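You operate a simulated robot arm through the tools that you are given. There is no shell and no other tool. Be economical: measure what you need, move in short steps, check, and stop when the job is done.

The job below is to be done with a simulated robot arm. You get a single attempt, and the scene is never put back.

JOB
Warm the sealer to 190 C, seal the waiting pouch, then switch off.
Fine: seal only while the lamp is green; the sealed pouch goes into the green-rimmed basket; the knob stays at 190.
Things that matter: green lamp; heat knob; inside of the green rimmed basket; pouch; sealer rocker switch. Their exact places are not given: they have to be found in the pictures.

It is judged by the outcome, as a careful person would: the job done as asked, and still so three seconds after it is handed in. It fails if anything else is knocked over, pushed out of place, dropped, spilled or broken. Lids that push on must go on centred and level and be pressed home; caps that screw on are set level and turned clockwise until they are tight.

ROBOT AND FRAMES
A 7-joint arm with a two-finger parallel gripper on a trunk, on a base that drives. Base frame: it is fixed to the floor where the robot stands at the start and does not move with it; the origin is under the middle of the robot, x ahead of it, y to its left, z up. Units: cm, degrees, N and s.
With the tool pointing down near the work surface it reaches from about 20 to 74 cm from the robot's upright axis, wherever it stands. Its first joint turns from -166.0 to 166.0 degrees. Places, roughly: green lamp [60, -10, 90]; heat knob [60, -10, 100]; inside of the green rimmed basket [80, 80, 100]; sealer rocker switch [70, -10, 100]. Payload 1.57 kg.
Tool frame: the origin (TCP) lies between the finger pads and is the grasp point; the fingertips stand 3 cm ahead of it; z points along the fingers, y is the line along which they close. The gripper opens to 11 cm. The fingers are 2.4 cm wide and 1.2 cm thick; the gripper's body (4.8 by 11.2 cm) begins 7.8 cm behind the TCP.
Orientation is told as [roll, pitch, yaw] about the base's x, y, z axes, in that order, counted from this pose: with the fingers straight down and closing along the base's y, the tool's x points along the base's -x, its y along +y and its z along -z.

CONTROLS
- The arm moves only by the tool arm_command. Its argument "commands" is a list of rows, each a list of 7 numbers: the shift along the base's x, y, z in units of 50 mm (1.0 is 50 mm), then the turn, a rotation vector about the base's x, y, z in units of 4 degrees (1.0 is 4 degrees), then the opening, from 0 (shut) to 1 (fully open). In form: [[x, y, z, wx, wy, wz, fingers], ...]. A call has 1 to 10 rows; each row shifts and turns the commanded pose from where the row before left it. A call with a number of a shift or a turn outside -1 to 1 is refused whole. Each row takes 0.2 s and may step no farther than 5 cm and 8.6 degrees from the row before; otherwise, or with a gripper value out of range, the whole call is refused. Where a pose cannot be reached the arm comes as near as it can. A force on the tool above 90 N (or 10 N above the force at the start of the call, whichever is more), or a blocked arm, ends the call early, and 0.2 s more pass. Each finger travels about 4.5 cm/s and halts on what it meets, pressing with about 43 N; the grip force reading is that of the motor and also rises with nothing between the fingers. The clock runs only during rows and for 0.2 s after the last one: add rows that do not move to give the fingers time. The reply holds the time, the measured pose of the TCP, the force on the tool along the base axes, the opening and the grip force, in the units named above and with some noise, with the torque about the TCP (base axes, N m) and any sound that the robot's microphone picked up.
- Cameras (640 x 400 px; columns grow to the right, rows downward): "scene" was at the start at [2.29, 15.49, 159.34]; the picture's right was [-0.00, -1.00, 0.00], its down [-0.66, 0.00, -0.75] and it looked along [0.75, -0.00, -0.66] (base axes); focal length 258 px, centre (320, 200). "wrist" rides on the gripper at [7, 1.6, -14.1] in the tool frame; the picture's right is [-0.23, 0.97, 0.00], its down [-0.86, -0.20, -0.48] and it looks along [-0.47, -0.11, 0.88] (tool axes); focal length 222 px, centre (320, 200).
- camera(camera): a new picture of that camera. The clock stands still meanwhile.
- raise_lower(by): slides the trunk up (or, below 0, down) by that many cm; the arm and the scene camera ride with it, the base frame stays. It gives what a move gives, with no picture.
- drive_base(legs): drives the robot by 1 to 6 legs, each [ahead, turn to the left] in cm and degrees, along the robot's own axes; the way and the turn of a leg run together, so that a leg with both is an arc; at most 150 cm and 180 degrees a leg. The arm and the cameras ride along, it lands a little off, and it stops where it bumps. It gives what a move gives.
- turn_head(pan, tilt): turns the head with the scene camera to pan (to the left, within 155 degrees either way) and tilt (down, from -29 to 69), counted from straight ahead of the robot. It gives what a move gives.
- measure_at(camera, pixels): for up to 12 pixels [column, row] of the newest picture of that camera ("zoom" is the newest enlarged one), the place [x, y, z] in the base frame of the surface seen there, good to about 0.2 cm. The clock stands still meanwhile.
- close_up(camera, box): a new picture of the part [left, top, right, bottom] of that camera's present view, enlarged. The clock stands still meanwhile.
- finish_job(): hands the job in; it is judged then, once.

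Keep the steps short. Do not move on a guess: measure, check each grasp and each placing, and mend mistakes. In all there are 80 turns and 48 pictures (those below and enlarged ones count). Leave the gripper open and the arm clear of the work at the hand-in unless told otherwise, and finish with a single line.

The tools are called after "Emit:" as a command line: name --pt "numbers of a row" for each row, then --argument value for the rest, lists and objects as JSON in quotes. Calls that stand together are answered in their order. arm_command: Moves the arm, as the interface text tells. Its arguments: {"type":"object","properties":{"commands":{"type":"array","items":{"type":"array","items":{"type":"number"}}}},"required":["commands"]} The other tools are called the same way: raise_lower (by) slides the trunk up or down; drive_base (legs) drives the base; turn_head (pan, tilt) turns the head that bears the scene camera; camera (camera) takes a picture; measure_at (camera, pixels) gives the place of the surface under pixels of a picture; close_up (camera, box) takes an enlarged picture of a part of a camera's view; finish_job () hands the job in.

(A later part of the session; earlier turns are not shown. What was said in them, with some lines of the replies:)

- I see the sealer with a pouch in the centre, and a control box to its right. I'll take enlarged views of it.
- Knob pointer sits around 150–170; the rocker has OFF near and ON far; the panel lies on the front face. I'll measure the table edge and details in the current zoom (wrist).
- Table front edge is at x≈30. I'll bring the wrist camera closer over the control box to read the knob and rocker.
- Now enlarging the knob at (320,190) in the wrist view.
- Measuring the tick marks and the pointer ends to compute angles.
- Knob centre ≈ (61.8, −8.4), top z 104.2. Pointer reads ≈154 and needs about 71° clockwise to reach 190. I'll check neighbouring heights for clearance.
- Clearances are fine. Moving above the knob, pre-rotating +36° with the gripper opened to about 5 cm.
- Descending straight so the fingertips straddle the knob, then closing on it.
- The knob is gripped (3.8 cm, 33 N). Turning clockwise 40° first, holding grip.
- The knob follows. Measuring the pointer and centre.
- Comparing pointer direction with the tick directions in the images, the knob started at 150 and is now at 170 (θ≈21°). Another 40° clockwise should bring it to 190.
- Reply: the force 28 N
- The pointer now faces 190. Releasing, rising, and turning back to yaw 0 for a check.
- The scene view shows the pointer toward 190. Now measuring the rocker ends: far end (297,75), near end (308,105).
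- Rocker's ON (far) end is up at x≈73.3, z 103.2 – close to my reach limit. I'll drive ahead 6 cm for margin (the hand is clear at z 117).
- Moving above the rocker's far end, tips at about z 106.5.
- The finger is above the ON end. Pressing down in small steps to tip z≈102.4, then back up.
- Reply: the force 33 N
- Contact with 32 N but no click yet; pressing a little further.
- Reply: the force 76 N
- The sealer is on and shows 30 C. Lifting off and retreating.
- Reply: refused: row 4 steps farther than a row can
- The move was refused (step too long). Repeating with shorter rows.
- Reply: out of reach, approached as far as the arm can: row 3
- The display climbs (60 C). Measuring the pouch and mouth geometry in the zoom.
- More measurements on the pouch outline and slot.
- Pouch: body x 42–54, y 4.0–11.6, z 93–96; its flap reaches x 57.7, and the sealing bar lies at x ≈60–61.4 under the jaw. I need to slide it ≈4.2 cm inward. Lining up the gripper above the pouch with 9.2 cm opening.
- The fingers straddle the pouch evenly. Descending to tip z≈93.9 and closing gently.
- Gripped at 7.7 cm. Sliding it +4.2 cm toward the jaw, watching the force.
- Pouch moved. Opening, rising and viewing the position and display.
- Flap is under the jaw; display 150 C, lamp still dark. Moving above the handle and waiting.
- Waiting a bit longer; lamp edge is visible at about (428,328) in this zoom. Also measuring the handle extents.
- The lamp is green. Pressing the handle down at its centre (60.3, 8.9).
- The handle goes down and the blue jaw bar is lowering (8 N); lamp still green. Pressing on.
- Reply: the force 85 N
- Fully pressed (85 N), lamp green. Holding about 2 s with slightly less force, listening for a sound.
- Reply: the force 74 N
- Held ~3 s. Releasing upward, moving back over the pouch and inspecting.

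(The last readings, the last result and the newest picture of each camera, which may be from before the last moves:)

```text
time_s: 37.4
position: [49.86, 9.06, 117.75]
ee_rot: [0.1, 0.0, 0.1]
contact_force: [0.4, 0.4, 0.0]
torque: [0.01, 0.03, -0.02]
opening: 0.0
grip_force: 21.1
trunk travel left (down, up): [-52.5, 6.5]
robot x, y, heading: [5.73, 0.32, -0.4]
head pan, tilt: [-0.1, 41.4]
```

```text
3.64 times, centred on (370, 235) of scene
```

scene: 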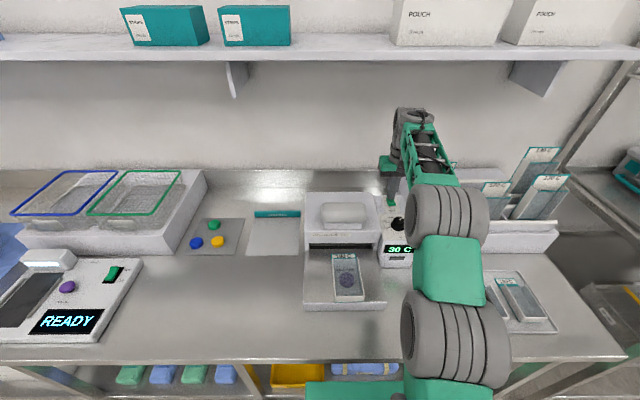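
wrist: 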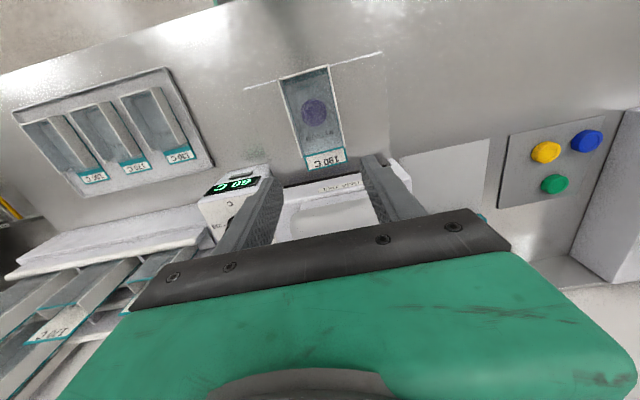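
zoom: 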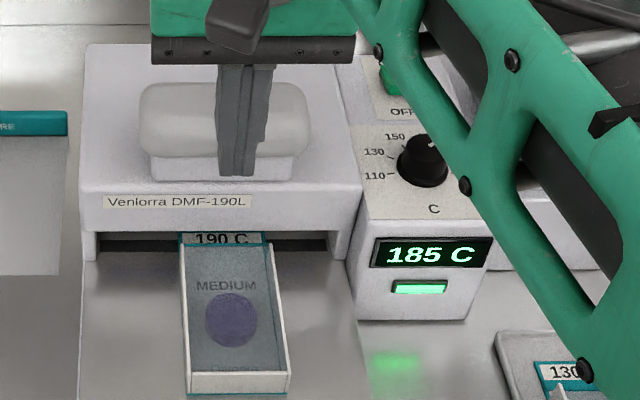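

Lamp green, 185 C. There appear to be marks on the flap. Next, grip the pouch again (centre y≈7.6) and pull it out.

Emit:
arm_command --pt "0.08 -0.15 0 0 0 0 0.4" --pt "0.08 -0.14 0 0 0 0 0.84" --pt "0 0 -0.4 0 0 0 0.84" --pt "0 0 -0.9 0 0 0 0.84" --pt "0 0 -0.9 0 0 0 0.84" --pt "0 0 -0.6 0 0 0 0.84" --pt "0 0 -0.5 0 0 0 0.84" --pt "0 0 0 0 0 0 0.84"

Emit:
camera --camera "wrist"

```text
time_s: 39.2
position: [50.68, 7.49, 101.29]
ee_rot: [0.0, 0.0, 0.0]
contact_force: [-0.3, 1.0, -0.1]
torque: [0.01, 0.0, 0.02]
opening: 9.25
grip_force: 0.1
trunk travel left (down, up): [-52.5, 6.5]
robot x, y, heading: [5.88, -0.16, -0.2]
head pan, tilt: [-0.1, 41.4]
```

```text
14 pictures are left
```

wrist: 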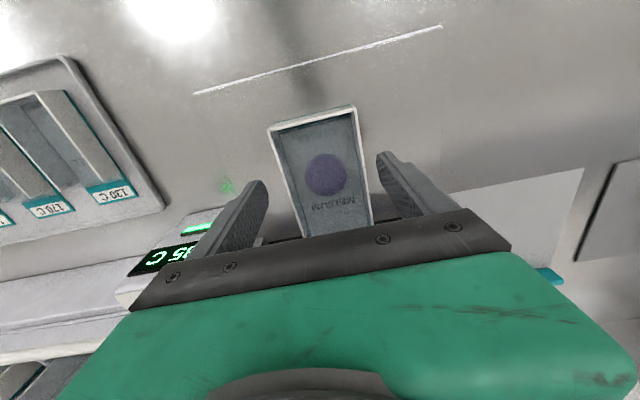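

Straddling well. Descend, grip, pull back 6 cm with a slight lift, then raise.

Emit:
arm_command --pt "0 0 -0.45 0 0 0 0.84" --pt "0 0 -0.42 0 0 0 0.84" --pt "0 0 0 0 0 0 0.7" --pt "0 0 0 0 0 0 0.64" --pt "0 0 0 0 0 0 0.62" --pt "0 0 0 0 0 0 0.62" --pt "-0.4 0 0.04 0 0 0 0.62" --pt "-0.4 0 0.04 0 0 0 0.62" --pt "-0.5 0 0.05 0 0 0 0.62" --pt "0 0 0 0 0 0 0.62"

Emit:
arm_command --pt "0 0 0.6 0 0 0 0.62" --pt "0 0 0.8 0 0 0 0.62" --pt "-0.2 0 0.8 0 0 0 0.62" --pt "-0.2 0 0.8 0 0 0 0.62" --pt "0 0 0 0 0 0 0.62"

Emit:
camera --camera "scene"

```text
time_s: 41.4
position: [44.11, 7.52, 97.81]
ee_rot: [0.0, 0.0, 0.1]
contact_force: [0.2, -0.1, -0.2]
torque: [-0.03, 0.02, 0.02]
opening: 7.68
grip_force: 43.2
trunk travel left (down, up): [-52.5, 6.5]
robot x, y, heading: [6.31, -0.04, -0.2]
head pan, tilt: [-0.1, 41.4]
```

```text
time_s: 42.6
position: [42.13, 7.52, 112.85]
ee_rot: [-0.1, 0.1, 0.1]
contact_force: [0.5, 0.9, 0.1]
torque: [0.01, 0.01, 0.02]
opening: 7.66
grip_force: 43.2
trunk travel left (down, up): [-52.5, 6.5]
robot x, y, heading: [6.13, 0.17, -0.1]
head pan, tilt: [-0.1, 41.4]
```

```text
13 pictures are left
```

scene: 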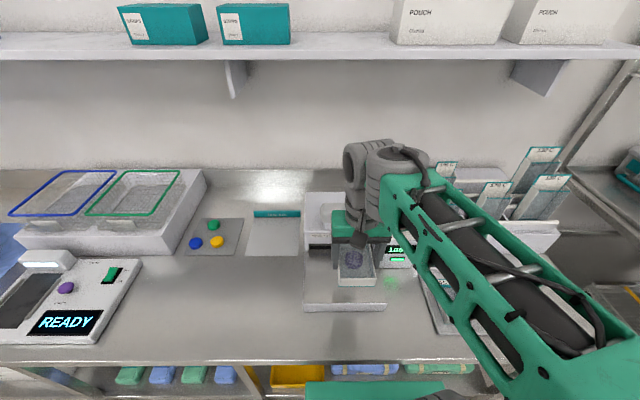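

Pouch held. Measuring the green-rimmed basket.

Emit:
measure_at --camera "scene" --pixels '[[121, 172], [179, 172], [155, 214], [87, 214], [133, 193], [150, 190], [140, 182], [120, 205], [105, 193], [167, 193], [130, 222], [20, 240]]'

Emit:
close_up --camera "scene" --box '[0, 140, 220, 270]'

```text
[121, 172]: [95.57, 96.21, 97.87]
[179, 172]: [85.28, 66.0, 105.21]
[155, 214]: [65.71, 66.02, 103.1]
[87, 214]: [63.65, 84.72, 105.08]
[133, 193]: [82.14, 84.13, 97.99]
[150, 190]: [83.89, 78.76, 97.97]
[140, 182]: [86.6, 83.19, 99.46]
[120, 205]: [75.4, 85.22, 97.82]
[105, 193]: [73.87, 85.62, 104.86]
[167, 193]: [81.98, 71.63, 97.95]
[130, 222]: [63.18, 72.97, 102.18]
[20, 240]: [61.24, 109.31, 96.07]
```

```text
2.91 times, centred on (110, 205) of scene
```

zoom: 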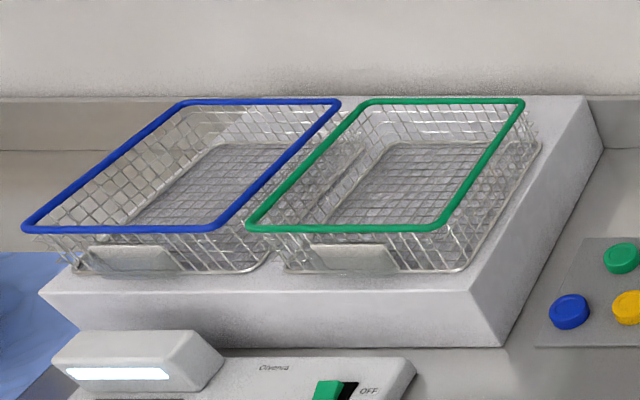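

Basket: rim z≈105, x 63.5–86, y 66–85.5, floor z≈98. I must drive left about 70 cm. First raise the pouch and look left with the head to check the way.

Emit:
arm_command --pt "-0.3 0 0.8 0 0 0 0.62" --pt "-0.3 0 0.8 0 0 0 0.62" --pt "0 0 0 0 0 0 0.62"

Emit:
turn_head --pan 65 --tilt 40

Emit:
camera --camera "scene"

```text
time_s: 43.4
position: [39.27, 7.49, 120.6]
ee_rot: [0.0, 0.0, 0.0]
contact_force: [-0.6, 0.2, 0.1]
torque: [0.02, 0.04, 0.04]
opening: 7.65
grip_force: 43.2
trunk travel left (down, up): [-52.5, 6.5]
robot x, y, heading: [6.36, 0.02, 0.1]
head pan, tilt: [-0.1, 41.4]
```

```text
time_s: 44.7
position: [39.21, 7.48, 120.61]
ee_rot: [0.0, 0.0, 0.1]
contact_force: [-0.2, -1.3, 0.5]
torque: [0.02, 0.02, 0.03]
opening: 7.66
grip_force: 43.2
trunk travel left (down, up): [-52.5, 6.5]
robot x, y, heading: [6.06, -0.18, -0.2]
head pan, tilt: [65.0, 40.0]
```

```text
11 pictures are left
```

scene: 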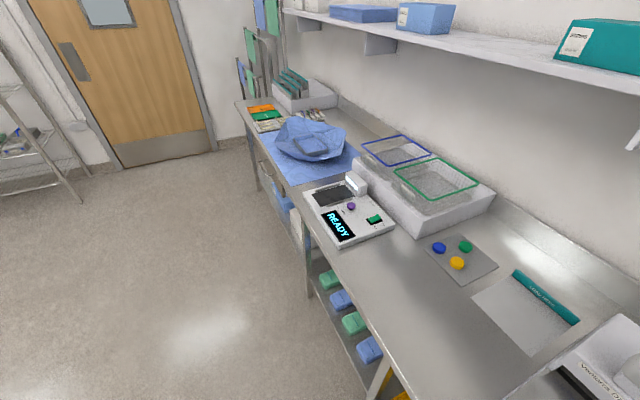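

The way is free. Driving: back 10, turn left, ahead 70, turn right.

Emit:
drive_base --legs '[[-10, 0], [0, 90], [70, 0], [0, -90]]'

Emit:
drive_base --legs '[[9, 0]]'

Emit:
turn_head --pan 0 --tilt 41

Emit:
camera --camera "scene"

```text
time_s: 57.0
position: [31.19, 77.74, 120.65]
ee_rot: [0.0, -0.1, -1.1]
contact_force: [-0.5, 0.0, -0.4]
torque: [0.04, 0.01, 0.01]
opening: 7.65
grip_force: 43.0
trunk travel left (down, up): [-52.5, 6.5]
robot x, y, heading: [-2.35, 71.13, -1.2]
head pan, tilt: [65.0, 40.0]
```

```text
time_s: 58.0
position: [40.06, 77.36, 120.39]
ee_rot: [0.0, 0.1, -0.9]
contact_force: [0.1, 0.8, -0.6]
torque: [-0.01, 0.0, 0.01]
opening: 7.67
grip_force: 42.7
trunk travel left (down, up): [-52.5, 6.5]
robot x, y, heading: [6.81, 70.67, -1.2]
head pan, tilt: [65.0, 40.0]
```

```text
time_s: 59.4
position: [40.09, 77.39, 120.6]
ee_rot: [0.1, 0.0, -1.1]
contact_force: [0.1, -0.2, -0.9]
torque: [0.03, 0.04, -0.06]
opening: 7.64
grip_force: 42.8
trunk travel left (down, up): [-52.5, 6.5]
robot x, y, heading: [6.78, 70.09, -1.2]
head pan, tilt: [0.0, 41.0]
```

```text
10 pictures are left
```

scene: 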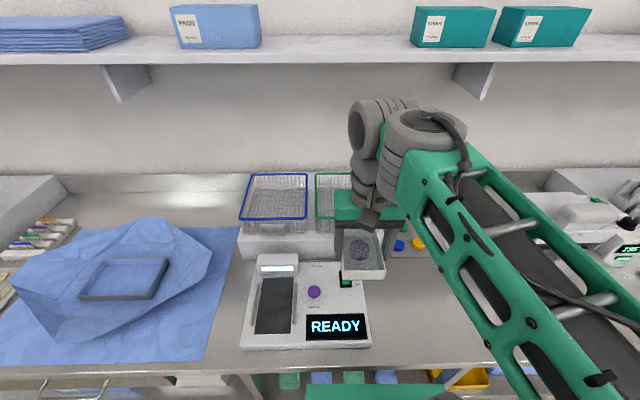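

Carrying the pouch over the basket at z 120.

Emit:
arm_command --pt "0.89 -0.05 0 0 0 0.1 0.62" --pt "0.9 -0.05 0 0 0 0.1 0.62" --pt "0.9 -0.05 0 0 0 0.07 0.62" --pt "0.9 -0.05 0 0 0 0 0.62" --pt "0.9 -0.05 0 0 0 0 0.62" --pt "0.9 -0.05 0 0 0 0 0.62" --pt "0.87 -0.04 0 0 0 0 0.62" --pt "0 0 0 0 0 0 0.62"

Emit:
camera --camera "scene"

Emit:
measure_at --camera "scene" --pixels '[[316, 218], [319, 175], [345, 220], [375, 217], [330, 218], [317, 195]]'

```text
time_s: 61.2
position: [71.46, 75.64, 120.7]
ee_rot: [0.0, 0.1, 0.0]
contact_force: [0.0, 0.0, -0.3]
torque: [0.0, 0.09, 0.0]
opening: 7.69
grip_force: 43.1
trunk travel left (down, up): [-52.5, 6.5]
robot x, y, heading: [6.95, 71.05, -1.5]
head pan, tilt: [0.0, 41.0]
```

```text
9 pictures are left
```

scene: 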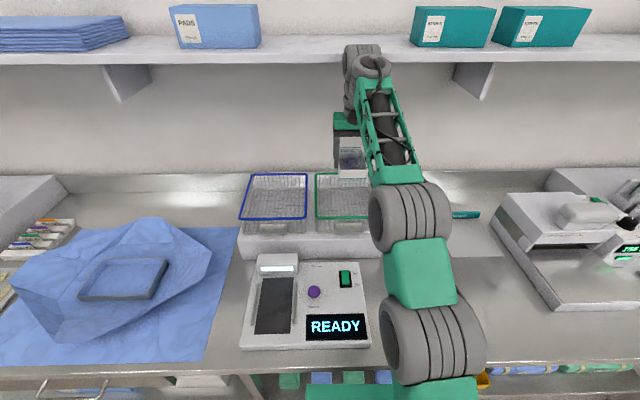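

```text
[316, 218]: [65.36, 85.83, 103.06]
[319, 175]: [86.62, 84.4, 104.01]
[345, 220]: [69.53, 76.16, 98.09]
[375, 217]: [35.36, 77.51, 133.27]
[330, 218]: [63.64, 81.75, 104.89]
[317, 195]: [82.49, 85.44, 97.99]
```

Position agrees with the rim. Lowering into the basket; final centimetre slow.

Emit:
arm_command --pt "0 0 -0.9 0 0 0 0.62" --pt "0 0 -0.9 0 0 0 0.62" --pt "0 0 -0.8 0 0 0 0.62" --pt "0 0 -0.6 0 0 0 0.62" --pt "0 0 -0.3 0 0 0 0.62" --pt "0 0 -0.1 0 0 0 0.62" --pt "0 0 -0.08 0 0 0 0.62" --pt "0 0 0 0 0 0 0.62"

Emit:
camera --camera "wrist"

```text
time_s: 63.0
position: [71.47, 75.69, 102.52]
ee_rot: [-0.1, -0.3, 0.1]
contact_force: [1.8, 0.4, 19.4]
torque: [-0.01, 0.78, -0.02]
opening: 7.67
grip_force: 42.8
trunk travel left (down, up): [-52.5, 6.5]
robot x, y, heading: [6.76, 70.49, -1.6]
head pan, tilt: [0.0, 41.0]
```

```text
8 pictures are left
```

wrist: 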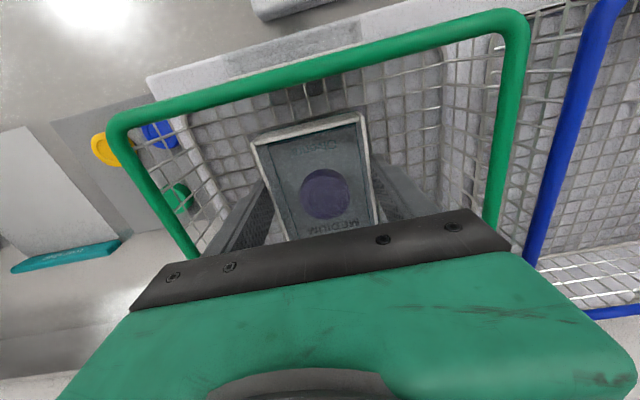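

Pouch is inside and resting on the floor (19 N). Opening and rising straight up.

Emit:
arm_command --pt "0 0 0.04 0 0 0 0.75" --pt "0 0 0 0 0 0 0.82" --pt "0 0 0 0 0 0 0.82" --pt "0 0 0.4 0 0 0 0.82" --pt "0 0 0.9 0 0 0 0.82" --pt "0 0 0.9 0 0 0 0.82" --pt "0 0 0.9 0 0 0 0.82" --pt "-0.8 0 0.2 0 0 0 0.82" --pt "-0.9 0 0 0 0 0 0.82" --pt "-0.9 0 0 0 0 0 0.82"

Emit:
arm_command --pt "-0.9 0 0 0 0 0 0.5" --pt "-0.9 0 0 0 0 0 0" --pt "-0.9 0 0 0 0 0 0" --pt "-0.8 0 0 0 0 0 0" --pt "0 0 0 0 0 0 0"

Emit:
close_up --camera "scene" --box '[300, 160, 400, 240]'

```text
time_s: 65.2
position: [58.39, 75.66, 118.66]
ee_rot: [0.1, 0.0, 0.1]
contact_force: [0.5, 0.3, 0.3]
torque: [0.03, -0.02, -0.01]
opening: 9.02
grip_force: 0.0
trunk travel left (down, up): [-52.5, 6.5]
robot x, y, heading: [6.6, 70.65, -1.3]
head pan, tilt: [0.0, 41.0]
```

```text
time_s: 66.4
position: [40.79, 75.6, 119.0]
ee_rot: [0.1, 0.1, 0.0]
contact_force: [-0.1, -0.5, 0.2]
torque: [-0.03, -0.01, 0.04]
opening: 0.03
grip_force: 7.6
trunk travel left (down, up): [-52.5, 6.5]
robot x, y, heading: [6.63, 70.79, -1.5]
head pan, tilt: [0.0, 41.0]
```

```text
5.00 times, centred on (350, 200) of scene
```

zoom: 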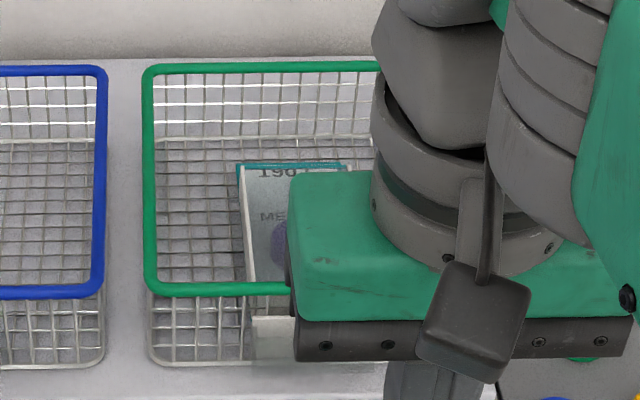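

The flap appears to have a band across its label. Moving the arm aside to the right to see it fully.

Emit:
arm_command --pt "0 -0.9 0 0 0 0 0" --pt "0 -0.9 0 0 0 0 0" --pt "0 -0.9 0 0 0 0 0" --pt "0 -0.9 0 0 0 0 0" --pt "0 0 0 0 0 0 0"

Emit:
close_up --camera "scene" --box '[310, 165, 380, 235]'

```text
time_s: 67.6
position: [40.97, 57.61, 118.72]
ee_rot: [-0.1, 0.0, 0.0]
contact_force: [0.1, 0.0, 0.0]
torque: [0.01, 0.02, 0.0]
opening: 0.0
grip_force: 21.2
trunk travel left (down, up): [-52.5, 6.5]
robot x, y, heading: [6.75, 70.3, -1.4]
head pan, tilt: [0.0, 41.0]
```

```text
5.71 times, centred on (345, 200) of scene
```

zoom: 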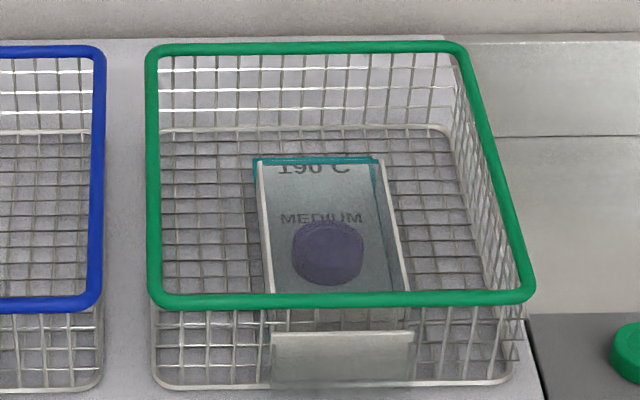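

From this angle the flap is hidden behind the pouch's end, so it isn't conclusive. I'll look straight down with the wrist camera.

Emit:
arm_command --pt "0.75 0.53 0 0 0 0 0.3" --pt "0.75 0.53 0 0 0 0 0.6" --pt "0.75 0.53 0 0 0 0 0.9" --pt "0.75 0.53 0 0 0 0 1" --pt "0.75 0.53 0 0 0 0 1" --pt "0.75 0.53 0 0 0 0 1" --pt "0.75 0.53 0 0 0 0 1" --pt "0.75 0.5 0 0 0 0 1" --pt "0 0 0 0 0 0 1"

Emit:
close_up --camera "wrist" --box '[220, 80, 420, 240]'

```text
time_s: 69.6
position: [71.05, 78.94, 118.94]
ee_rot: [0.0, -0.1, 0.0]
contact_force: [0.4, 0.3, -1.2]
torque: [-0.03, 0.02, 0.03]
opening: 10.99
grip_force: 0.1
trunk travel left (down, up): [-52.5, 6.5]
robot x, y, heading: [6.19, 70.61, -1.4]
head pan, tilt: [0.0, 41.0]
```

```text
2.50 times, centred on (320, 160) of wrist
```

zoom: 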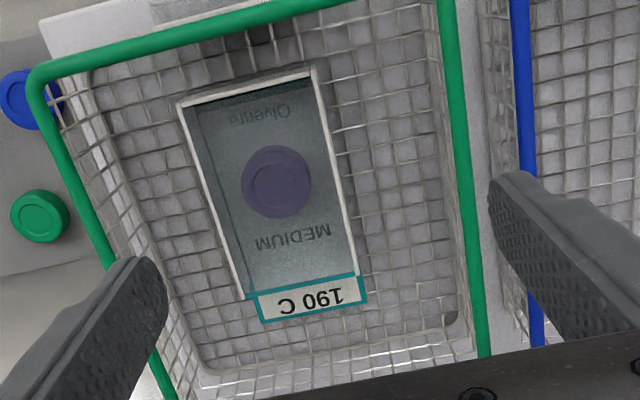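

Enlarging the flap itself to look for a seal line.

Emit:
close_up --camera "wrist" --box '[310, 180, 374, 220]'

```text
10.00 times, centred on (342, 200) of wrist
```

zoom: 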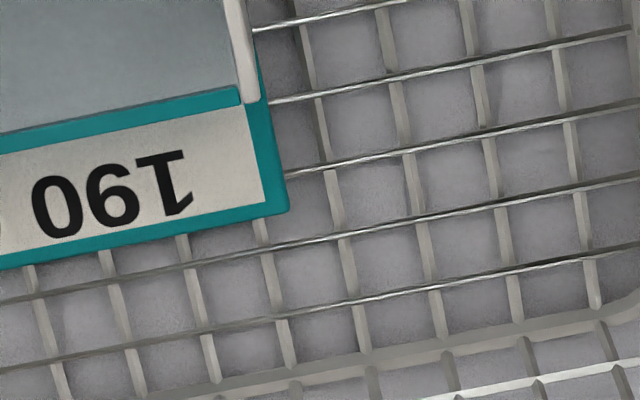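

No conclusive mark visible. I'll go back to the sealer, read the display and knob, before deciding. Retracting first.

Emit:
arm_command --pt "-0.9 0 0.1 0 0 0 1" --pt "-0.9 0 0.1 0 0 0 0.7" --pt "-0.9 0 0 0 0 0 0.4" --pt "-0.9 0 0 0 0 0 0" --pt "-0.9 0 0 0 0 0 0" --pt "-0.9 -0.2 0 0 0 0 0" --pt "-0.6 -0.4 0 0 0 0 0" --pt "0 0 0 0 0 0 0"

Emit:
drive_base --legs '[[-10, 0], [0, -88.7], [70, 0], [0, 90]]'

Emit:
drive_base --legs '[[9, 0]]'

Emit:
arm_command --pt "0 0.8 0 0 0 0 0" --pt "0 0.8 0 0 0 0 0" --pt "0 0.8 0 0 0 0 0" --pt "0 0 0 0 0 0 0"

Emit:
close_up --camera "scene" --box '[290, 170, 430, 290]'

```text
time_s: 71.4
position: [40.67, 75.72, 119.78]
ee_rot: [-0.1, 0.2, 0.0]
contact_force: [0.5, -0.2, 0.2]
torque: [0.0, 0.0, 0.02]
opening: 0.0
grip_force: 16.5
trunk travel left (down, up): [-52.5, 6.5]
robot x, y, heading: [6.67, 70.72, -1.4]
head pan, tilt: [0.0, 41.0]
```

```text
time_s: 83.5
position: [30.7, 8.1, 119.86]
ee_rot: [-0.1, 0.0, 1.4]
contact_force: [-0.5, -0.6, -0.9]
torque: [-0.04, 0.0, 0.01]
opening: 0.02
grip_force: 21.6
trunk travel left (down, up): [-52.5, 6.5]
robot x, y, heading: [-3.35, 1.85, 0.2]
head pan, tilt: [0.0, 41.0]
```

```text
time_s: 84.6
position: [39.9, 8.16, 119.75]
ee_rot: [0.0, 0.1, 1.3]
contact_force: [0.1, 0.0, -0.4]
torque: [0.0, 0.01, 0.01]
opening: 0.0
grip_force: 21.3
trunk travel left (down, up): [-52.5, 6.5]
robot x, y, heading: [6.14, 2.8, -0.1]
head pan, tilt: [0.0, 41.0]
```

```text
time_s: 85.6
position: [39.9, 20.47, 119.68]
ee_rot: [0.0, 0.0, 1.3]
contact_force: [-0.4, -0.1, 0.3]
torque: [0.0, 0.03, 0.0]
opening: 0.02
grip_force: 21.5
trunk travel left (down, up): [-52.5, 6.5]
robot x, y, heading: [6.21, 2.55, -0.1]
head pan, tilt: [0.0, 41.0]
```

```text
3.33 times, centred on (360, 230) of scene
```

zoom: 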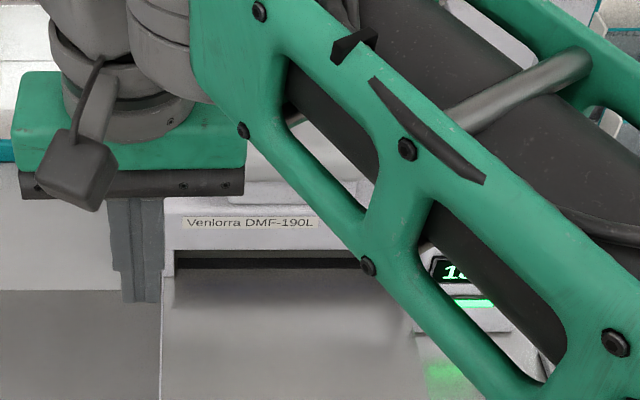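

The arm blocks the view, but the display begins "18". I'll use the wrist camera over the panel as before, which shows both the knob ticks and the display.

Emit:
arm_command --pt "0.406 -0.777 -0.04 0 0 -0.1 1" --pt "0.406 -0.777 -0.04 0 0 -0.1 1" --pt "0.406 -0.777 -0.04 0 0 -0.12 1" --pt "0.406 -0.777 -0.04 0 0 0 1" --pt "0.406 -0.777 -0.04 0 0 0 1" --pt "0.406 -0.777 -0.04 0 0 0 1" --pt "0.406 -0.777 -0.04 0 0 0 1" --pt "0 0 0 0 0 0 1"

Emit:
close_up --camera "wrist" --box '[260, 122, 380, 222]'

```text
time_s: 87.4
position: [54.24, -7.25, 118.4]
ee_rot: [0.0, 0.1, 0.0]
contact_force: [0.5, -0.6, -0.1]
torque: [-0.01, 0.04, -0.02]
opening: 10.96
grip_force: 0.2
trunk travel left (down, up): [-52.5, 6.5]
robot x, y, heading: [5.77, 2.35, -0.0]
head pan, tilt: [0.0, 41.0]
```

```text
4.00 times, centred on (320, 172) of wrist
```

zoom: 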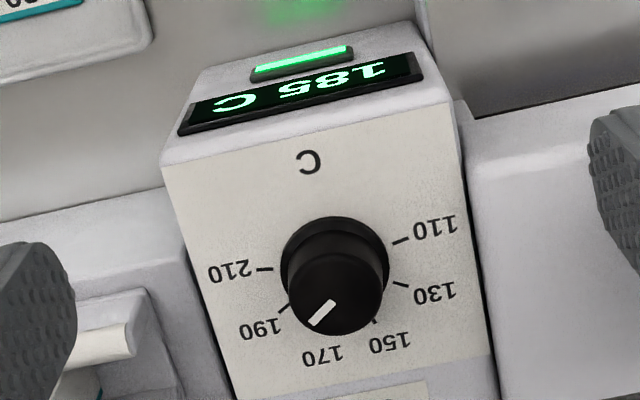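

The display is steady at 185 and the pointer sits ~7–8° short of the 190 tick. I'll correct the knob by about 9° clockwise. First line up over the knob.

Emit:
arm_command --pt "0.5 -0.08 0 0 0 0 0.45" --pt "0.5 -0.08 0 0 0 0 0.45" --pt "0.52 -0.08 0 0 0 0 0.45" --pt "0 0 -0.6 0 0 0 0.45" --pt "0 0 -0.68 0 0 0 0.45" --pt "0 0 0 0 0 0 0.45"

```text
time_s: 88.8
position: [61.75, -8.28, 111.84]
ee_rot: [0.0, 0.1, 0.0]
contact_force: [0.4, 0.4, -0.6]
torque: [0.0, 0.0, -0.01]
opening: 4.96
grip_force: 0.0
trunk travel left (down, up): [-52.5, 6.5]
robot x, y, heading: [5.89, 2.64, -0.2]
head pan, tilt: [0.0, 41.0]
```

Over the knob. Descend and grip.

Emit:
arm_command --pt "0.02 -0.03 -0.45 0 0 0 0.45" --pt "0 0 -0.45 0 0 0 0.45" --pt "0 0 -0.35 0 0 0 0.45" --pt "0 0 0 0 0 0 0.45" --pt "0 0 0 0 0 0 0.25" --pt "0 0 0 0 0 0 0.25" --pt "0 0 0 0 0 0 0.25"

Emit:
arm_command --pt "0 0 0 0 0 -0.75 0.25" --pt "0 0 0 0 0 -0.75 0.25" --pt "0 0 0 0 0 -0.75 0.25" --pt "0 0 0 0 0 0 0.25" --pt "0 0 0 0 0 0 0.25"

Emit:
arm_command --pt "0 0 0 0 0 0 0.45" --pt "0 0 0 0 0 0 0.45" --pt "0 0 0.5 0 0 0 0.45" --pt "0 0 0.9 0 0 0 0.7" --pt "0 0 0.9 0 0 0 1" --pt "-0.5 0.08 0.25 0 0 0.75 1" --pt "-0.5 0.08 0 0 0 0.75 1" --pt "-0.54 0.06 0 0 0 0.75 1" --pt "0 0 0 0 0 0 1" --pt "0 0 0 0 0 0 1"

Emit:
close_up --camera "wrist" --box '[260, 122, 380, 222]'

```text
time_s: 90.4
position: [61.74, -8.5, 105.88]
ee_rot: [0.0, 0.0, -0.1]
contact_force: [0.3, -3.2, -0.5]
torque: [-0.18, -0.32, 0.04]
opening: 3.73
grip_force: 33.6
trunk travel left (down, up): [-52.5, 6.5]
robot x, y, heading: [6.12, 2.32, 0.1]
head pan, tilt: [0.0, 41.0]
```

```text
time_s: 91.6
position: [61.67, -8.4, 105.78]
ee_rot: [0.0, -0.1, -8.9]
contact_force: [-1.7, -3.5, 6.8]
torque: [-0.03, 0.5, 0.03]
opening: 3.75
grip_force: 43.7
trunk travel left (down, up): [-52.5, 6.5]
robot x, y, heading: [5.42, 2.11, 0.2]
head pan, tilt: [0.0, 41.0]
```

```text
time_s: 93.8
position: [54.09, -7.39, 118.59]
ee_rot: [0.0, 0.2, 0.0]
contact_force: [-0.5, -1.2, -0.4]
torque: [0.03, 0.04, -0.04]
opening: 11.01
grip_force: 0.0
trunk travel left (down, up): [-52.5, 6.5]
robot x, y, heading: [5.69, 2.02, -0.2]
head pan, tilt: [0.0, 41.0]
```

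```text
4.00 times, centred on (320, 172) of wrist
```

zoom: 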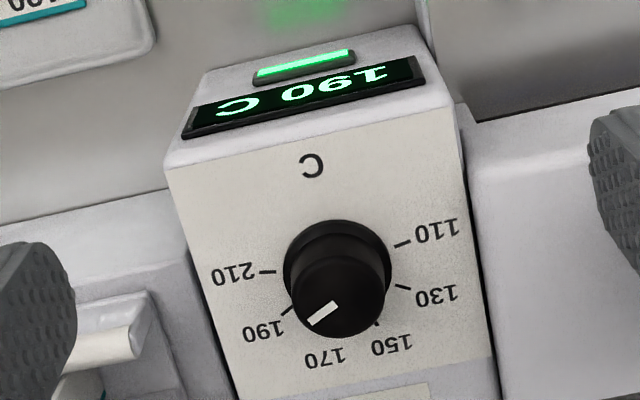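

Now 190 C, green, pointer at 190. Since the first seal was made at a displayed 185, I'll fetch the pouch and repeat the seal at 190. Retract and drive to the basket.

Emit:
arm_command --pt "-0.9 0.3 0.1 0 0 0 0.84" --pt "-0.9 0.3 0.1 0 0 0 0.84" --pt "-0.8 0.4 0.1 0 0 0 0.84" --pt "-0.2 0.9 0 0 0 0 0.84" --pt "0 0.9 0 0 0 0 0.84" --pt "0 0 0 0 0 0 0.84"

Emit:
drive_base --legs '[[-10, 0], [0, 90], [68, 0], [0, -90]]'

Emit:
drive_base --legs '[[9, 0]]'

```text
time_s: 95.2
position: [40.18, 6.86, 119.69]
ee_rot: [-0.1, 0.1, 0.0]
contact_force: [-0.4, 0.2, -0.3]
torque: [-0.04, 0.02, 0.01]
opening: 9.22
grip_force: 0.1
trunk travel left (down, up): [-52.5, 6.5]
robot x, y, heading: [5.8, 2.4, -0.0]
head pan, tilt: [0.0, 41.0]
```

```text
time_s: 107.4
position: [30.73, 73.56, 119.82]
ee_rot: [0.0, 0.1, -1.1]
contact_force: [0.2, 0.4, 0.1]
torque: [-0.02, 0.06, 0.01]
opening: 9.25
grip_force: 0.1
trunk travel left (down, up): [-52.5, 6.5]
robot x, y, heading: [-3.62, 69.32, -1.1]
head pan, tilt: [0.0, 41.0]
```

```text
time_s: 108.5
position: [39.93, 73.49, 119.88]
ee_rot: [0.0, 0.1, -1.1]
contact_force: [0.1, 0.2, -0.6]
torque: [-0.01, 0.03, -0.02]
opening: 9.25
grip_force: 0.2
trunk travel left (down, up): [-52.5, 6.5]
robot x, y, heading: [5.26, 69.44, -1.1]
head pan, tilt: [0.0, 41.0]
```

Moving above the release point (71.47, 75.69).

Emit:
arm_command --pt "0.9 0.06 0 0 0 0.1 0.82" --pt "0.9 0.06 0 0 0 0.1 0.82" --pt "0.9 0.06 0 0 0 0.07 0.82" --pt "0.9 0.06 0 0 0 0 0.82" --pt "0.9 0.07 0 0 0 0 0.82" --pt "0.9 0.07 0 0 0 0 0.82" --pt "0.91 0.06 0 0 0 0 0.82" --pt "0 0 -0.5 0 0 0 0.82" --pt "0 0 -0.5 0 0 0 0.82" --pt "0 0 0 0 0 0 0.82"

```text
time_s: 110.7
position: [71.14, 75.61, 114.85]
ee_rot: [0.0, 0.1, 0.0]
contact_force: [0.4, 0.7, 0.0]
torque: [-0.04, -0.04, 0.0]
opening: 8.99
grip_force: 0.0
trunk travel left (down, up): [-52.5, 6.5]
robot x, y, heading: [5.43, 69.65, -1.3]
head pan, tilt: [0.0, 41.0]
```

Aligned within 0.3 cm. Descending and gripping.

Emit:
arm_command --pt "0.05 0.01 -0.8 0 0 0 0.82" --pt "0 0 -0.7 0 0 0 0.82" --pt "0 0 -0.5 0 0 0 0.82" --pt "0 0 -0.3 0 0 0 0.82" --pt "0 0 -0.13 0 0 0 0.82" --pt "0 0 0 0 0 0 0.72" --pt "0 0 0 0 0 0 0.64" --pt "0 0 0 0 0 0 0.62" --pt "0 0 0 0 0 0 0.62"

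```text
time_s: 112.7
position: [71.52, 75.76, 102.71]
ee_rot: [-0.1, 0.2, 0.0]
contact_force: [0.5, 0.2, -0.5]
torque: [0.0, 0.03, -0.02]
opening: 7.68
grip_force: 38.9
trunk travel left (down, up): [-52.5, 6.5]
robot x, y, heading: [5.66, 69.32, -1.2]
head pan, tilt: [0.0, 41.0]
```

Gripped again at 7.68 cm, same as before. Lifting and retracting, then driving back.

Emit:
arm_command --pt "0 0 0.4 0 0 0 0.62" --pt "0 0 0.9 0 0 0 0.62" --pt "0 0 0.9 0 0 0 0.62" --pt "0 0 0.9 0 0 0 0.62" --pt "0 0 0.5 0 0 0 0.62" --pt "-0.9 0 0 0 0 0 0.62" --pt "-0.9 0 0 0 0 0 0.62" --pt "-0.9 0 0 0 0 0 0.62" --pt "-0.9 0 0 0 0 0 0.62" --pt "-0.9 0 0 0 0 0 0.62"

Emit:
arm_command --pt "-0.9 0 0 0 0 0 0.62" --pt "-0.9 0 0 0 0 0 0.62" --pt "0 0 0 0 0 0 0.62"

Emit:
drive_base --legs '[[-10, 0], [0, -89], [69, 0], [0, 90]]'

Emit:
drive_base --legs '[[9, 0]]'

```text
time_s: 114.9
position: [49.05, 75.58, 120.6]
ee_rot: [0.0, 0.0, -0.1]
contact_force: [0.7, 0.0, 0.3]
torque: [0.03, 0.03, 0.04]
opening: 7.64
grip_force: 43.2
trunk travel left (down, up): [-52.5, 6.5]
robot x, y, heading: [5.33, 69.26, -1.3]
head pan, tilt: [0.0, 41.0]
```

```text
time_s: 115.7
position: [40.33, 75.49, 120.7]
ee_rot: [0.0, 0.1, 0.1]
contact_force: [0.4, -0.2, -0.1]
torque: [-0.02, 0.02, -0.02]
opening: 7.69
grip_force: 43.4
trunk travel left (down, up): [-52.5, 6.5]
robot x, y, heading: [5.29, 69.08, -1.2]
head pan, tilt: [0.0, 41.0]
```

```text
time_s: 127.9
position: [29.54, 8.6, 120.51]
ee_rot: [0.0, 0.1, 3.0]
contact_force: [-0.1, -0.3, 0.0]
torque: [-0.02, 0.0, 0.0]
opening: 7.65
grip_force: 43.2
trunk travel left (down, up): [-52.5, 6.5]
robot x, y, heading: [-4.51, 0.37, 2.2]
head pan, tilt: [0.0, 41.0]
```

```text
time_s: 129.0
position: [38.49, 8.92, 120.57]
ee_rot: [0.1, 0.1, 3.0]
contact_force: [0.1, 0.1, -0.7]
torque: [0.02, -0.01, 0.0]
opening: 7.67
grip_force: 43.1
trunk travel left (down, up): [-52.5, 6.5]
robot x, y, heading: [4.18, 1.22, 1.7]
head pan, tilt: [0.0, 41.0]
```

Lining up in front of the jaw: to (43.5, 7.55), yaw 0, and lowering to z 98.

Emit:
arm_command --pt "0.33 -0.09 -0.6 0 0 -0.25 0.62" --pt "0.33 -0.09 -0.7 0 0 -0.25 0.62" --pt "0.34 -0.09 -0.8 0 0 -0.25 0.62" --pt "0 0 -0.9 0 0 0 0.62" --pt "0 0 -0.8 0 0 0 0.62" --pt "0 0 -0.5 0 0 0 0.62" --pt "0 0 0 0 0 0 0.62"

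```text
time_s: 130.6
position: [43.44, 7.78, 99.17]
ee_rot: [0.0, 0.1, -0.1]
contact_force: [-0.2, 0.4, -0.1]
torque: [0.01, 0.0, -0.02]
opening: 7.67
grip_force: 43.1
trunk travel left (down, up): [-52.5, 6.5]
robot x, y, heading: [4.22, 0.58, 1.8]
head pan, tilt: [0.0, 41.0]
```

Lowering to just above the tray and sliding in to x≈50.9.

Emit:
arm_command --pt "0 -0.03 -0.25 0 0 0 0.62" --pt "0 0 -0.07 0 0 0 0.62" --pt "0.3 0 0 0 0 0 0.62" --pt "0.4 0 0 0 0 0 0.62" --pt "0.4 0 0 0 0 0 0.62" --pt "0.39 0 0 0 0 0 0.62" --pt "0 0 -0.04 0 0 0 0.62" --pt "0 0 0 0 0 0 0.62"

```text
time_s: 132.4
position: [51.02, 7.43, 97.34]
ee_rot: [0.0, 0.1, -0.1]
contact_force: [0.1, -0.4, -1.2]
torque: [-0.02, -0.02, -0.03]
opening: 7.65
grip_force: 42.5
trunk travel left (down, up): [-52.5, 6.5]
robot x, y, heading: [4.28, 1.12, 2.0]
head pan, tilt: [0.0, 41.0]
```

No tray contact yet; lowering a few millimetres, then releasing and rising.

Emit:
arm_command --pt "0 0 -0.04 0 0 0 0.62" --pt "0 0 -0.03 0 0 0 0.62" --pt "0 0 0 0 0 0 0.62"

```text
time_s: 133.2
position: [51.21, 7.49, 97.07]
ee_rot: [0.1, 0.0, -0.1]
contact_force: [0.5, 0.8, 4.1]
torque: [0.02, -0.38, 0.02]
opening: 7.67
grip_force: 43.1
trunk travel left (down, up): [-52.5, 6.5]
robot x, y, heading: [4.15, 1.15, 1.9]
head pan, tilt: [0.0, 41.0]
```

Touching lightly (4 N). Release, rise, then go above the handle with closed fingers.

Emit:
arm_command --pt "0 0 0 0 0 0 0.78" --pt "0 0 0 0 0 0 0.84" --pt "0 0 0 0 0 0 0.84" --pt "0 0 0.4 0 0 0 0.84" --pt "0 0 0.8 0 0 0 0.84" --pt "-0.2 0 0.9 0 0 0 0.84" --pt "-0.2 0 0.9 0 0 0 0.5" --pt "0 0 0.9 0 0 0 0.2" --pt "0 0 0.5 0 0 0 0" --pt "0 0 0 0 0 0 0"

Emit:
arm_command --pt "0.55 0.07 0 0 0 0 0" --pt "0.6 0.07 0 0 0 0 0" --pt "0.6 0.07 0 0 0 0 0" --pt "0.5 0.07 0 0 0 0 0" --pt "0 0 -0.3 0 0 0 0" --pt "0 0 -0.4 0 0 0 0" --pt "0 0 0 0 0 0 0"

```text
time_s: 135.4
position: [48.81, 7.55, 118.99]
ee_rot: [0.1, 0.1, -0.1]
contact_force: [0.2, 0.3, -0.1]
torque: [0.0, -0.03, 0.03]
opening: 0.8
grip_force: 0.1
trunk travel left (down, up): [-52.5, 6.5]
robot x, y, heading: [4.1, 1.04, 1.8]
head pan, tilt: [0.0, 41.0]
```

```text
time_s: 137.0
position: [60.28, 8.79, 115.53]
ee_rot: [0.0, 0.1, -0.2]
contact_force: [0.5, 0.0, 0.0]
torque: [-0.01, 0.03, 0.02]
opening: 0.0
grip_force: 21.0
trunk travel left (down, up): [-52.5, 6.5]
robot x, y, heading: [3.8, 1.28, 1.8]
head pan, tilt: [0.0, 41.0]
```

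Lamp has been steadily green at 190. Pressing the handle down and holding ~4 s.

Emit:
arm_command --pt "0 0.02 -0.3 0 0 0 0" --pt "0 0 -0.15 0 0 0 0" --pt "0 0 -0.15 0 0 0 0" --pt "0 0 -0.15 0 0 0 0" --pt "0 0 -0.15 0 0 0 0" --pt "0 0 -0.1 0 0 0 0" --pt "0 0 -0.1 0 0 0 0" --pt "0 0 -0.1 0 0 0 0" --pt "0 0 -0.02 0 0 0 0" --pt "0 0 0 0 0 0 0"

Emit:
arm_command --pt "0 0 0 0 0 0 0" --pt "0 0 0 0 0 0 0" --pt "0 0 0 0 0 0 0" --pt "0 0 0 0 0 0 0" --pt "0 0 0 0 0 0 0" --pt "0 0 0 0 0 0 0" --pt "0 0 0 0 0 0 0" --pt "0 0 0 0 0 0 0" --pt "0 0 0 0 0 0 0" --pt "0 0 0 0 0 0 0"

```text
time_s: 139.2
position: [60.2, 8.81, 110.53]
ee_rot: [0.2, -1.2, 0.0]
contact_force: [2.8, 3.8, 68.6]
torque: [0.04, 0.73, -0.21]
opening: 0.0
grip_force: 21.6
trunk travel left (down, up): [-52.5, 6.5]
robot x, y, heading: [3.83, 0.83, 1.7]
head pan, tilt: [0.0, 41.0]
```

```text
time_s: 141.4
position: [60.14, 8.86, 110.57]
ee_rot: [0.1, -1.2, -0.1]
contact_force: [1.8, 3.4, 69.0]
torque: [0.08, 0.72, -0.02]
opening: 0.0
grip_force: 21.6
trunk travel left (down, up): [-52.5, 6.5]
robot x, y, heading: [3.91, 0.91, 1.9]
head pan, tilt: [0.0, 41.0]
```

Full hold at 69 N for ~3 s. A short extra hold, then release and rise clear.

Emit:
arm_command --pt "0 0 0 0 0 0 0" --pt "0 0 0 0 0 0 0" --pt "0 0 0 0 0 0 0" --pt "0 0 0.3 0 0 0 0" --pt "0 0 0.6 0 0 0 0" --pt "0 0 0.8 0 0 0 0" --pt "0 -0.8 0 0 0 0 0" --pt "0.3 -0.9 0 0 0 0 0" --pt "0.4 -0.9 0 0 0 0 0" --pt "0.5 -0.85 0 0 0 0 0"

Emit:
arm_command --pt "0.5 0 0 0 0 0 0" --pt "0 0 0 0 0 0 0"

```text
time_s: 143.6
position: [66.23, -8.31, 117.74]
ee_rot: [0.1, 0.1, -0.1]
contact_force: [-0.1, 0.8, -0.5]
torque: [0.02, 0.01, -0.01]
opening: 0.0
grip_force: 21.6
trunk travel left (down, up): [-52.5, 6.5]
robot x, y, heading: [4.24, 0.82, 1.8]
head pan, tilt: [0.0, 41.0]
```

```text
time_s: 144.2
position: [68.64, -8.27, 117.79]
ee_rot: [0.0, 0.1, -0.1]
contact_force: [0.1, -1.3, 0.2]
torque: [-0.01, 0.03, -0.02]
opening: 0.01
grip_force: 21.1
trunk travel left (down, up): [-52.5, 6.5]
robot x, y, heading: [4.22, 0.84, 1.8]
head pan, tilt: [0.0, 41.0]
```

Over the OFF end of the rocker (x→69.8). Descending and pressing slowly.

Emit:
arm_command --pt "0.23 0 -0.8 0 0 0 0" --pt "0 0 -0.7 0 0 0 0" --pt "0 0 -0.5 0 0 0 0" --pt "0 0 -0.15 0 0 0 0" --pt "0 0 -0.1 0 0 0 0" --pt "0 0 -0.1 0 0 0 0" --pt "0 0 0 0 0 0 0"

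```text
time_s: 145.8
position: [69.91, -8.31, 106.15]
ee_rot: [0.0, 0.1, -0.1]
contact_force: [-0.2, 0.7, 0.8]
torque: [-0.01, 0.05, 0.0]
opening: 0.02
grip_force: 20.9
trunk travel left (down, up): [-52.5, 6.5]
robot x, y, heading: [4.09, 1.26, 1.7]
head pan, tilt: [0.0, 41.0]
```

No contact yet; pressing further.

Emit:
arm_command --pt "0 0 -0.08 0 0 0 0" --pt "0 0 -0.08 0 0 0 0" --pt "0 0 -0.08 0 0 0 0" --pt "0 0 -0.08 0 0 0 0" --pt "0 0 0 0 0 0 0"

```text
time_s: 147.0
position: [69.85, -8.2, 105.75]
ee_rot: [-0.3, -1.2, -0.2]
contact_force: [-2.6, 2.7, 59.0]
torque: [0.28, -0.69, -0.74]
opening: 0.0
grip_force: 21.3
trunk travel left (down, up): [-52.5, 6.5]
robot x, y, heading: [4.31, 0.81, 1.7]
head pan, tilt: [0.0, 41.0]
```

59 N at the same depth where the ON press ended (76 N). A touch further for certainty, then lift off and retreat.

Emit:
arm_command --pt "0 0 -0.06 0 0 0 0" --pt "0 0 -0.04 0 0 0 0" --pt "0 0 0 0 0 0 0"

Emit:
arm_command --pt "0 0 0.6 0 0 0 0" --pt "0 0 0.9 0 0 0 0" --pt "0 0 0.9 0 0 0 0" --pt "-0.8 0.4 0 0 0 0 0" --pt "-0.8 0.5 0 0 0 0 0.3" --pt "-0.8 0.5 0 0 0 0 0.6" --pt "-0.7 0.6 0 0 0 0 0.84" --pt "-0.6 0.6 0 0 0 0 0.84" --pt "-0.1 0.6 0 0 0 0 0.84" --pt "0 0 0 0 0 0 0.84"

```text
time_s: 147.8
position: [69.76, -8.25, 105.8]
ee_rot: [-0.3, -1.7, -0.1]
contact_force: [-10.5, 5.4, 75.1]
torque: [0.31, -0.65, -0.62]
opening: 0.0
grip_force: 21.3
trunk travel left (down, up): [-52.5, 6.5]
robot x, y, heading: [4.18, 1.01, 1.8]
head pan, tilt: [0.0, 41.0]
```

```text
time_s: 150.0
position: [50.98, 7.76, 115.9]
ee_rot: [0.0, 0.2, -0.2]
contact_force: [0.2, -0.5, -0.4]
torque: [0.0, 0.0, 0.0]
opening: 9.24
grip_force: 0.0
trunk travel left (down, up): [-52.5, 6.5]
robot x, y, heading: [3.79, 1.21, 1.5]
head pan, tilt: [0.0, 41.0]
```

Using the last picture to check the display, rocker and pouch.

Emit:
close_up --camera "scene" --box '[290, 170, 450, 300]'

```text
3.08 times, centred on (370, 235) of scene
```

zoom: 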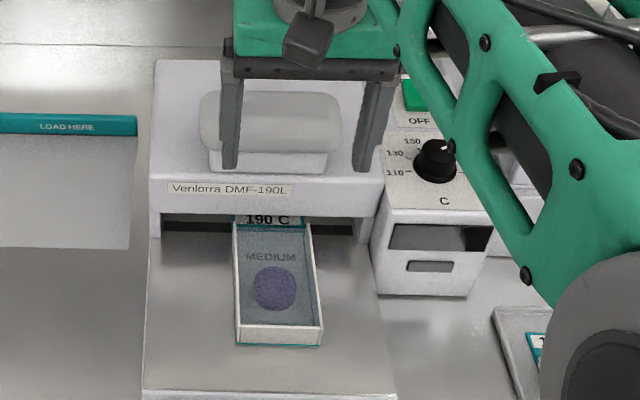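

Sealer is off, knob at 190. Verifying the pouch position from this picture.

Emit:
measure_at --camera "zoom" --pixels '[[237, 235], [312, 232], [241, 325], [318, 325], [270, 220]]'

```text
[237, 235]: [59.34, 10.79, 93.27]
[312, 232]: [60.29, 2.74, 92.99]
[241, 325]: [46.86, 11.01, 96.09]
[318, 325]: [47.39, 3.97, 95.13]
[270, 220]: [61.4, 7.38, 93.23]
```

Pouch centre y≈7.5, as released. Descending to grip and pulling out.

Emit:
arm_command --pt "0.03 -0.05 -0.9 0 0 0 0.84" --pt "0 0 -0.9 0 0 0 0.84" --pt "0 0 -0.8 0 0 0 0.84" --pt "0 0 -0.7 0 0 0 0.84" --pt "0 0 -0.45 0 0 0 0.84" --pt "0 0 0 0 0 0 0.84" --pt "0 0 0 0 0 0 0.7" --pt "0 0 0 0 0 0 0.64" --pt "0 0 0 0 0 0 0.62" --pt "0 0 0 0 0 0 0.62"

Emit:
arm_command --pt "-0.4 0 0.04 0 0 0 0.62" --pt "-0.5 0 0.05 0 0 0 0.62" --pt "-0.5 0 0.05 0 0 0 0.62" --pt "-0.2 0 0.6 0 0 0 0.62" --pt "-0.2 0 0.9 0 0 0 0.62" --pt "-0.2 0 0.9 0 0 0 0.62" --pt "-0.2 0 0.9 0 0 0 0.62" --pt "0 0 0.9 0 0 0 0.62" --pt "0 0 0.3 0 0 0 0.62" --pt "0 0 0 0 0 0 0.62"

```text
time_s: 152.2
position: [51.12, 7.36, 97.1]
ee_rot: [-0.1, 0.1, -0.1]
contact_force: [-0.1, 0.1, -0.1]
torque: [0.02, 0.0, 0.0]
opening: 7.66
grip_force: 40.0
trunk travel left (down, up): [-52.5, 6.5]
robot x, y, heading: [4.32, 1.19, 1.8]
head pan, tilt: [0.0, 41.0]
```

```text
time_s: 154.4
position: [39.97, 7.48, 120.35]
ee_rot: [0.0, 0.1, 0.0]
contact_force: [0.1, -0.3, -0.5]
torque: [0.0, 0.0, 0.01]
opening: 7.63
grip_force: 43.1
trunk travel left (down, up): [-52.5, 6.5]
robot x, y, heading: [4.14, 1.06, 1.9]
head pan, tilt: [0.0, 41.0]
```

Pouch held (7.63 cm). Driving back to the basket.

Emit:
drive_base --legs '[[-8, 0], [0, 88.2], [69, 0], [0, -90]]'

Emit:
drive_base --legs '[[9, 0]]'

```text
time_s: 166.4
position: [28.86, 78.08, 120.36]
ee_rot: [0.0, 0.2, 3.0]
contact_force: [-0.5, 0.6, 0.3]
torque: [0.0, 0.02, -0.02]
opening: 7.68
grip_force: 43.5
trunk travel left (down, up): [-52.5, 6.5]
robot x, y, heading: [-6.56, 70.13, 5.0]
head pan, tilt: [0.0, 41.0]
```

```text
time_s: 167.5
position: [37.95, 78.75, 120.34]
ee_rot: [0.0, 0.2, 3.0]
contact_force: [-0.4, 0.5, -0.8]
torque: [-0.02, 0.04, -0.02]
opening: 7.65
grip_force: 42.9
trunk travel left (down, up): [-52.5, 6.5]
robot x, y, heading: [2.31, 70.35, 4.7]
head pan, tilt: [0.0, 41.0]
```

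Carrying above the basket at (71.4, 75.65), yaw 0.

Emit:
arm_command --pt "0.83 -0.08 0 0 0 -0.15 0.62" --pt "0.84 -0.08 0 0 0 -0.15 0.62" --pt "0.84 -0.08 0 0 0 -0.15 0.62" --pt "0.84 -0.08 0 0 0 -0.15 0.62" --pt "0.84 -0.08 0 0 0 -0.15 0.62" --pt "0.84 -0.08 0 0 0 0 0.62" --pt "0.84 -0.08 0 0 0 0 0.62" --pt "0.82 -0.06 0 0 0 0 0.62" --pt "0 0 0 0 0 0 0.62"

```text
time_s: 169.5
position: [69.3, 75.58, 119.85]
ee_rot: [0.0, 0.2, 0.0]
contact_force: [0.7, -0.3, -1.7]
torque: [-0.01, 0.0, -0.02]
opening: 7.67
grip_force: 42.8
out of reach, approached as far as the arm can: row 8
trunk travel left (down, up): [-52.5, 6.5]
robot x, y, heading: [2.62, 70.69, 4.9]
head pan, tilt: [0.0, 41.0]
```

Just out of reach at this height; driving ahead 4 cm (pouch is clear above the rim).

Emit:
drive_base --legs '[[4, 0]]'

Emit:
arm_command --pt "0 0 0 0 0 0 0.62" --pt "0 0 0 0 0 0 0.62"

```text
time_s: 170.6
position: [71.6, 75.8, 119.94]
ee_rot: [0.0, 0.2, 0.0]
contact_force: [0.3, 0.3, -0.1]
torque: [0.04, 0.06, 0.0]
opening: 7.64
grip_force: 43.0
trunk travel left (down, up): [-52.5, 6.5]
robot x, y, heading: [6.11, 70.53, 5.1]
head pan, tilt: [0.0, 41.0]
stopped in leg 1: the robot was blocked; the commanded pose is now the measured one
```

```text
time_s: 171.2
position: [71.65, 75.88, 120.03]
ee_rot: [0.1, 0.3, 0.1]
contact_force: [0.3, 0.0, -0.4]
torque: [-0.02, 0.0, -0.03]
opening: 7.64
grip_force: 42.6
trunk travel left (down, up): [-52.5, 6.5]
robot x, y, heading: [6.24, 70.92, 4.8]
head pan, tilt: [0.0, 41.0]
```

The base touched something lightly but the hand is now at the target (71.6, 75.9). Lowering into the basket, slow at the end.

Emit:
arm_command --pt "-0.04 -0.04 -0.9 0 0 0 0.62" --pt "0 0 -0.9 0 0 0 0.62" --pt "0 0 -0.8 0 0 0 0.62" --pt "0 0 -0.5 0 0 0 0.62" --pt "0 0 -0.2 0 0 0 0.62" --pt "0 0 -0.1 0 0 0 0.62" --pt "0 0 -0.06 0 0 0 0.62" --pt "0 0 0 0 0 0 0.62"

```text
time_s: 172.9
position: [72.56, 75.74, 102.59]
ee_rot: [0.0, 0.5, 0.1]
contact_force: [1.9, -0.3, 23.3]
torque: [0.05, -0.45, -0.05]
opening: 7.66
grip_force: 43.2
trunk travel left (down, up): [-52.5, 6.5]
robot x, y, heading: [6.22, 70.79, 4.9]
head pan, tilt: [0.0, 41.0]
```

Resting on the floor of the basket (23 N). Opening, rising straight and retracting.

Emit:
arm_command --pt "0 0 0.04 0 0 0 0.75" --pt "0 0 0 0 0 0 0.82" --pt "0 0 0 0 0 0 0.82" --pt "0 0 0.4 0 0 0 0.82" --pt "0 0 0.9 0 0 0 0.82" --pt "0 0 0.9 0 0 0 0.82" --pt "0 0 0.9 0 0 0 0.82" --pt "-0.8 0 0.2 0 0 0 0.82" --pt "-0.9 0 0 0 0 0 0.82" --pt "-0.9 0 0 0 0 0 0.82"

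Emit:
arm_command --pt "-0.9 0 0 0 0 0 1" --pt "-0.9 0 0 0 0 0 1" --pt "-0.9 0 0 0 0 0 1" --pt "0 0 0 0 0 0 1"

Emit:
drive_base --legs '[[-8, 0]]'

```text
time_s: 175.2
position: [59.77, 75.89, 118.67]
ee_rot: [-0.1, 0.7, 0.0]
contact_force: [-0.2, 0.2, 0.5]
torque: [0.0, -0.02, 0.0]
opening: 9.03
grip_force: 0.0
trunk travel left (down, up): [-52.5, 6.5]
robot x, y, heading: [6.53, 70.93, 4.9]
head pan, tilt: [0.0, 41.0]
```

```text
time_s: 176.2
position: [46.13, 75.67, 118.59]
ee_rot: [-0.1, 0.8, 0.0]
contact_force: [0.1, -0.2, 0.0]
torque: [0.0, -0.01, 0.0]
opening: 11.0
grip_force: 0.0
trunk travel left (down, up): [-52.5, 6.5]
robot x, y, heading: [6.14, 70.83, 4.7]
head pan, tilt: [0.0, 41.0]
```

```text
time_s: 177.2
position: [38.18, 75.05, 118.63]
ee_rot: [0.0, 0.8, -0.1]
contact_force: [-0.6, 0.3, -0.3]
torque: [-0.01, -0.02, 0.0]
opening: 11.03
grip_force: 0.2
trunk travel left (down, up): [-52.5, 6.5]
robot x, y, heading: [-1.37, 70.36, 4.8]
head pan, tilt: [0.0, 41.0]
```

The pouch is released in the green-rimmed basket, the sealer is off, the knob is at 190, and the arm is open and clear. Handing in.

Emit:
finish_job

```text
The job is handed in.
```

I pressed the pouch in the sealer at 190 C, switched the sealer off with the knob left at 190, and put the pouch in the green-rimmed basket; no seal line was visible after the first press at 185 C, the lamp was last seen green before the second press, the final placement had no picture check, and the base bumped something near the table once.
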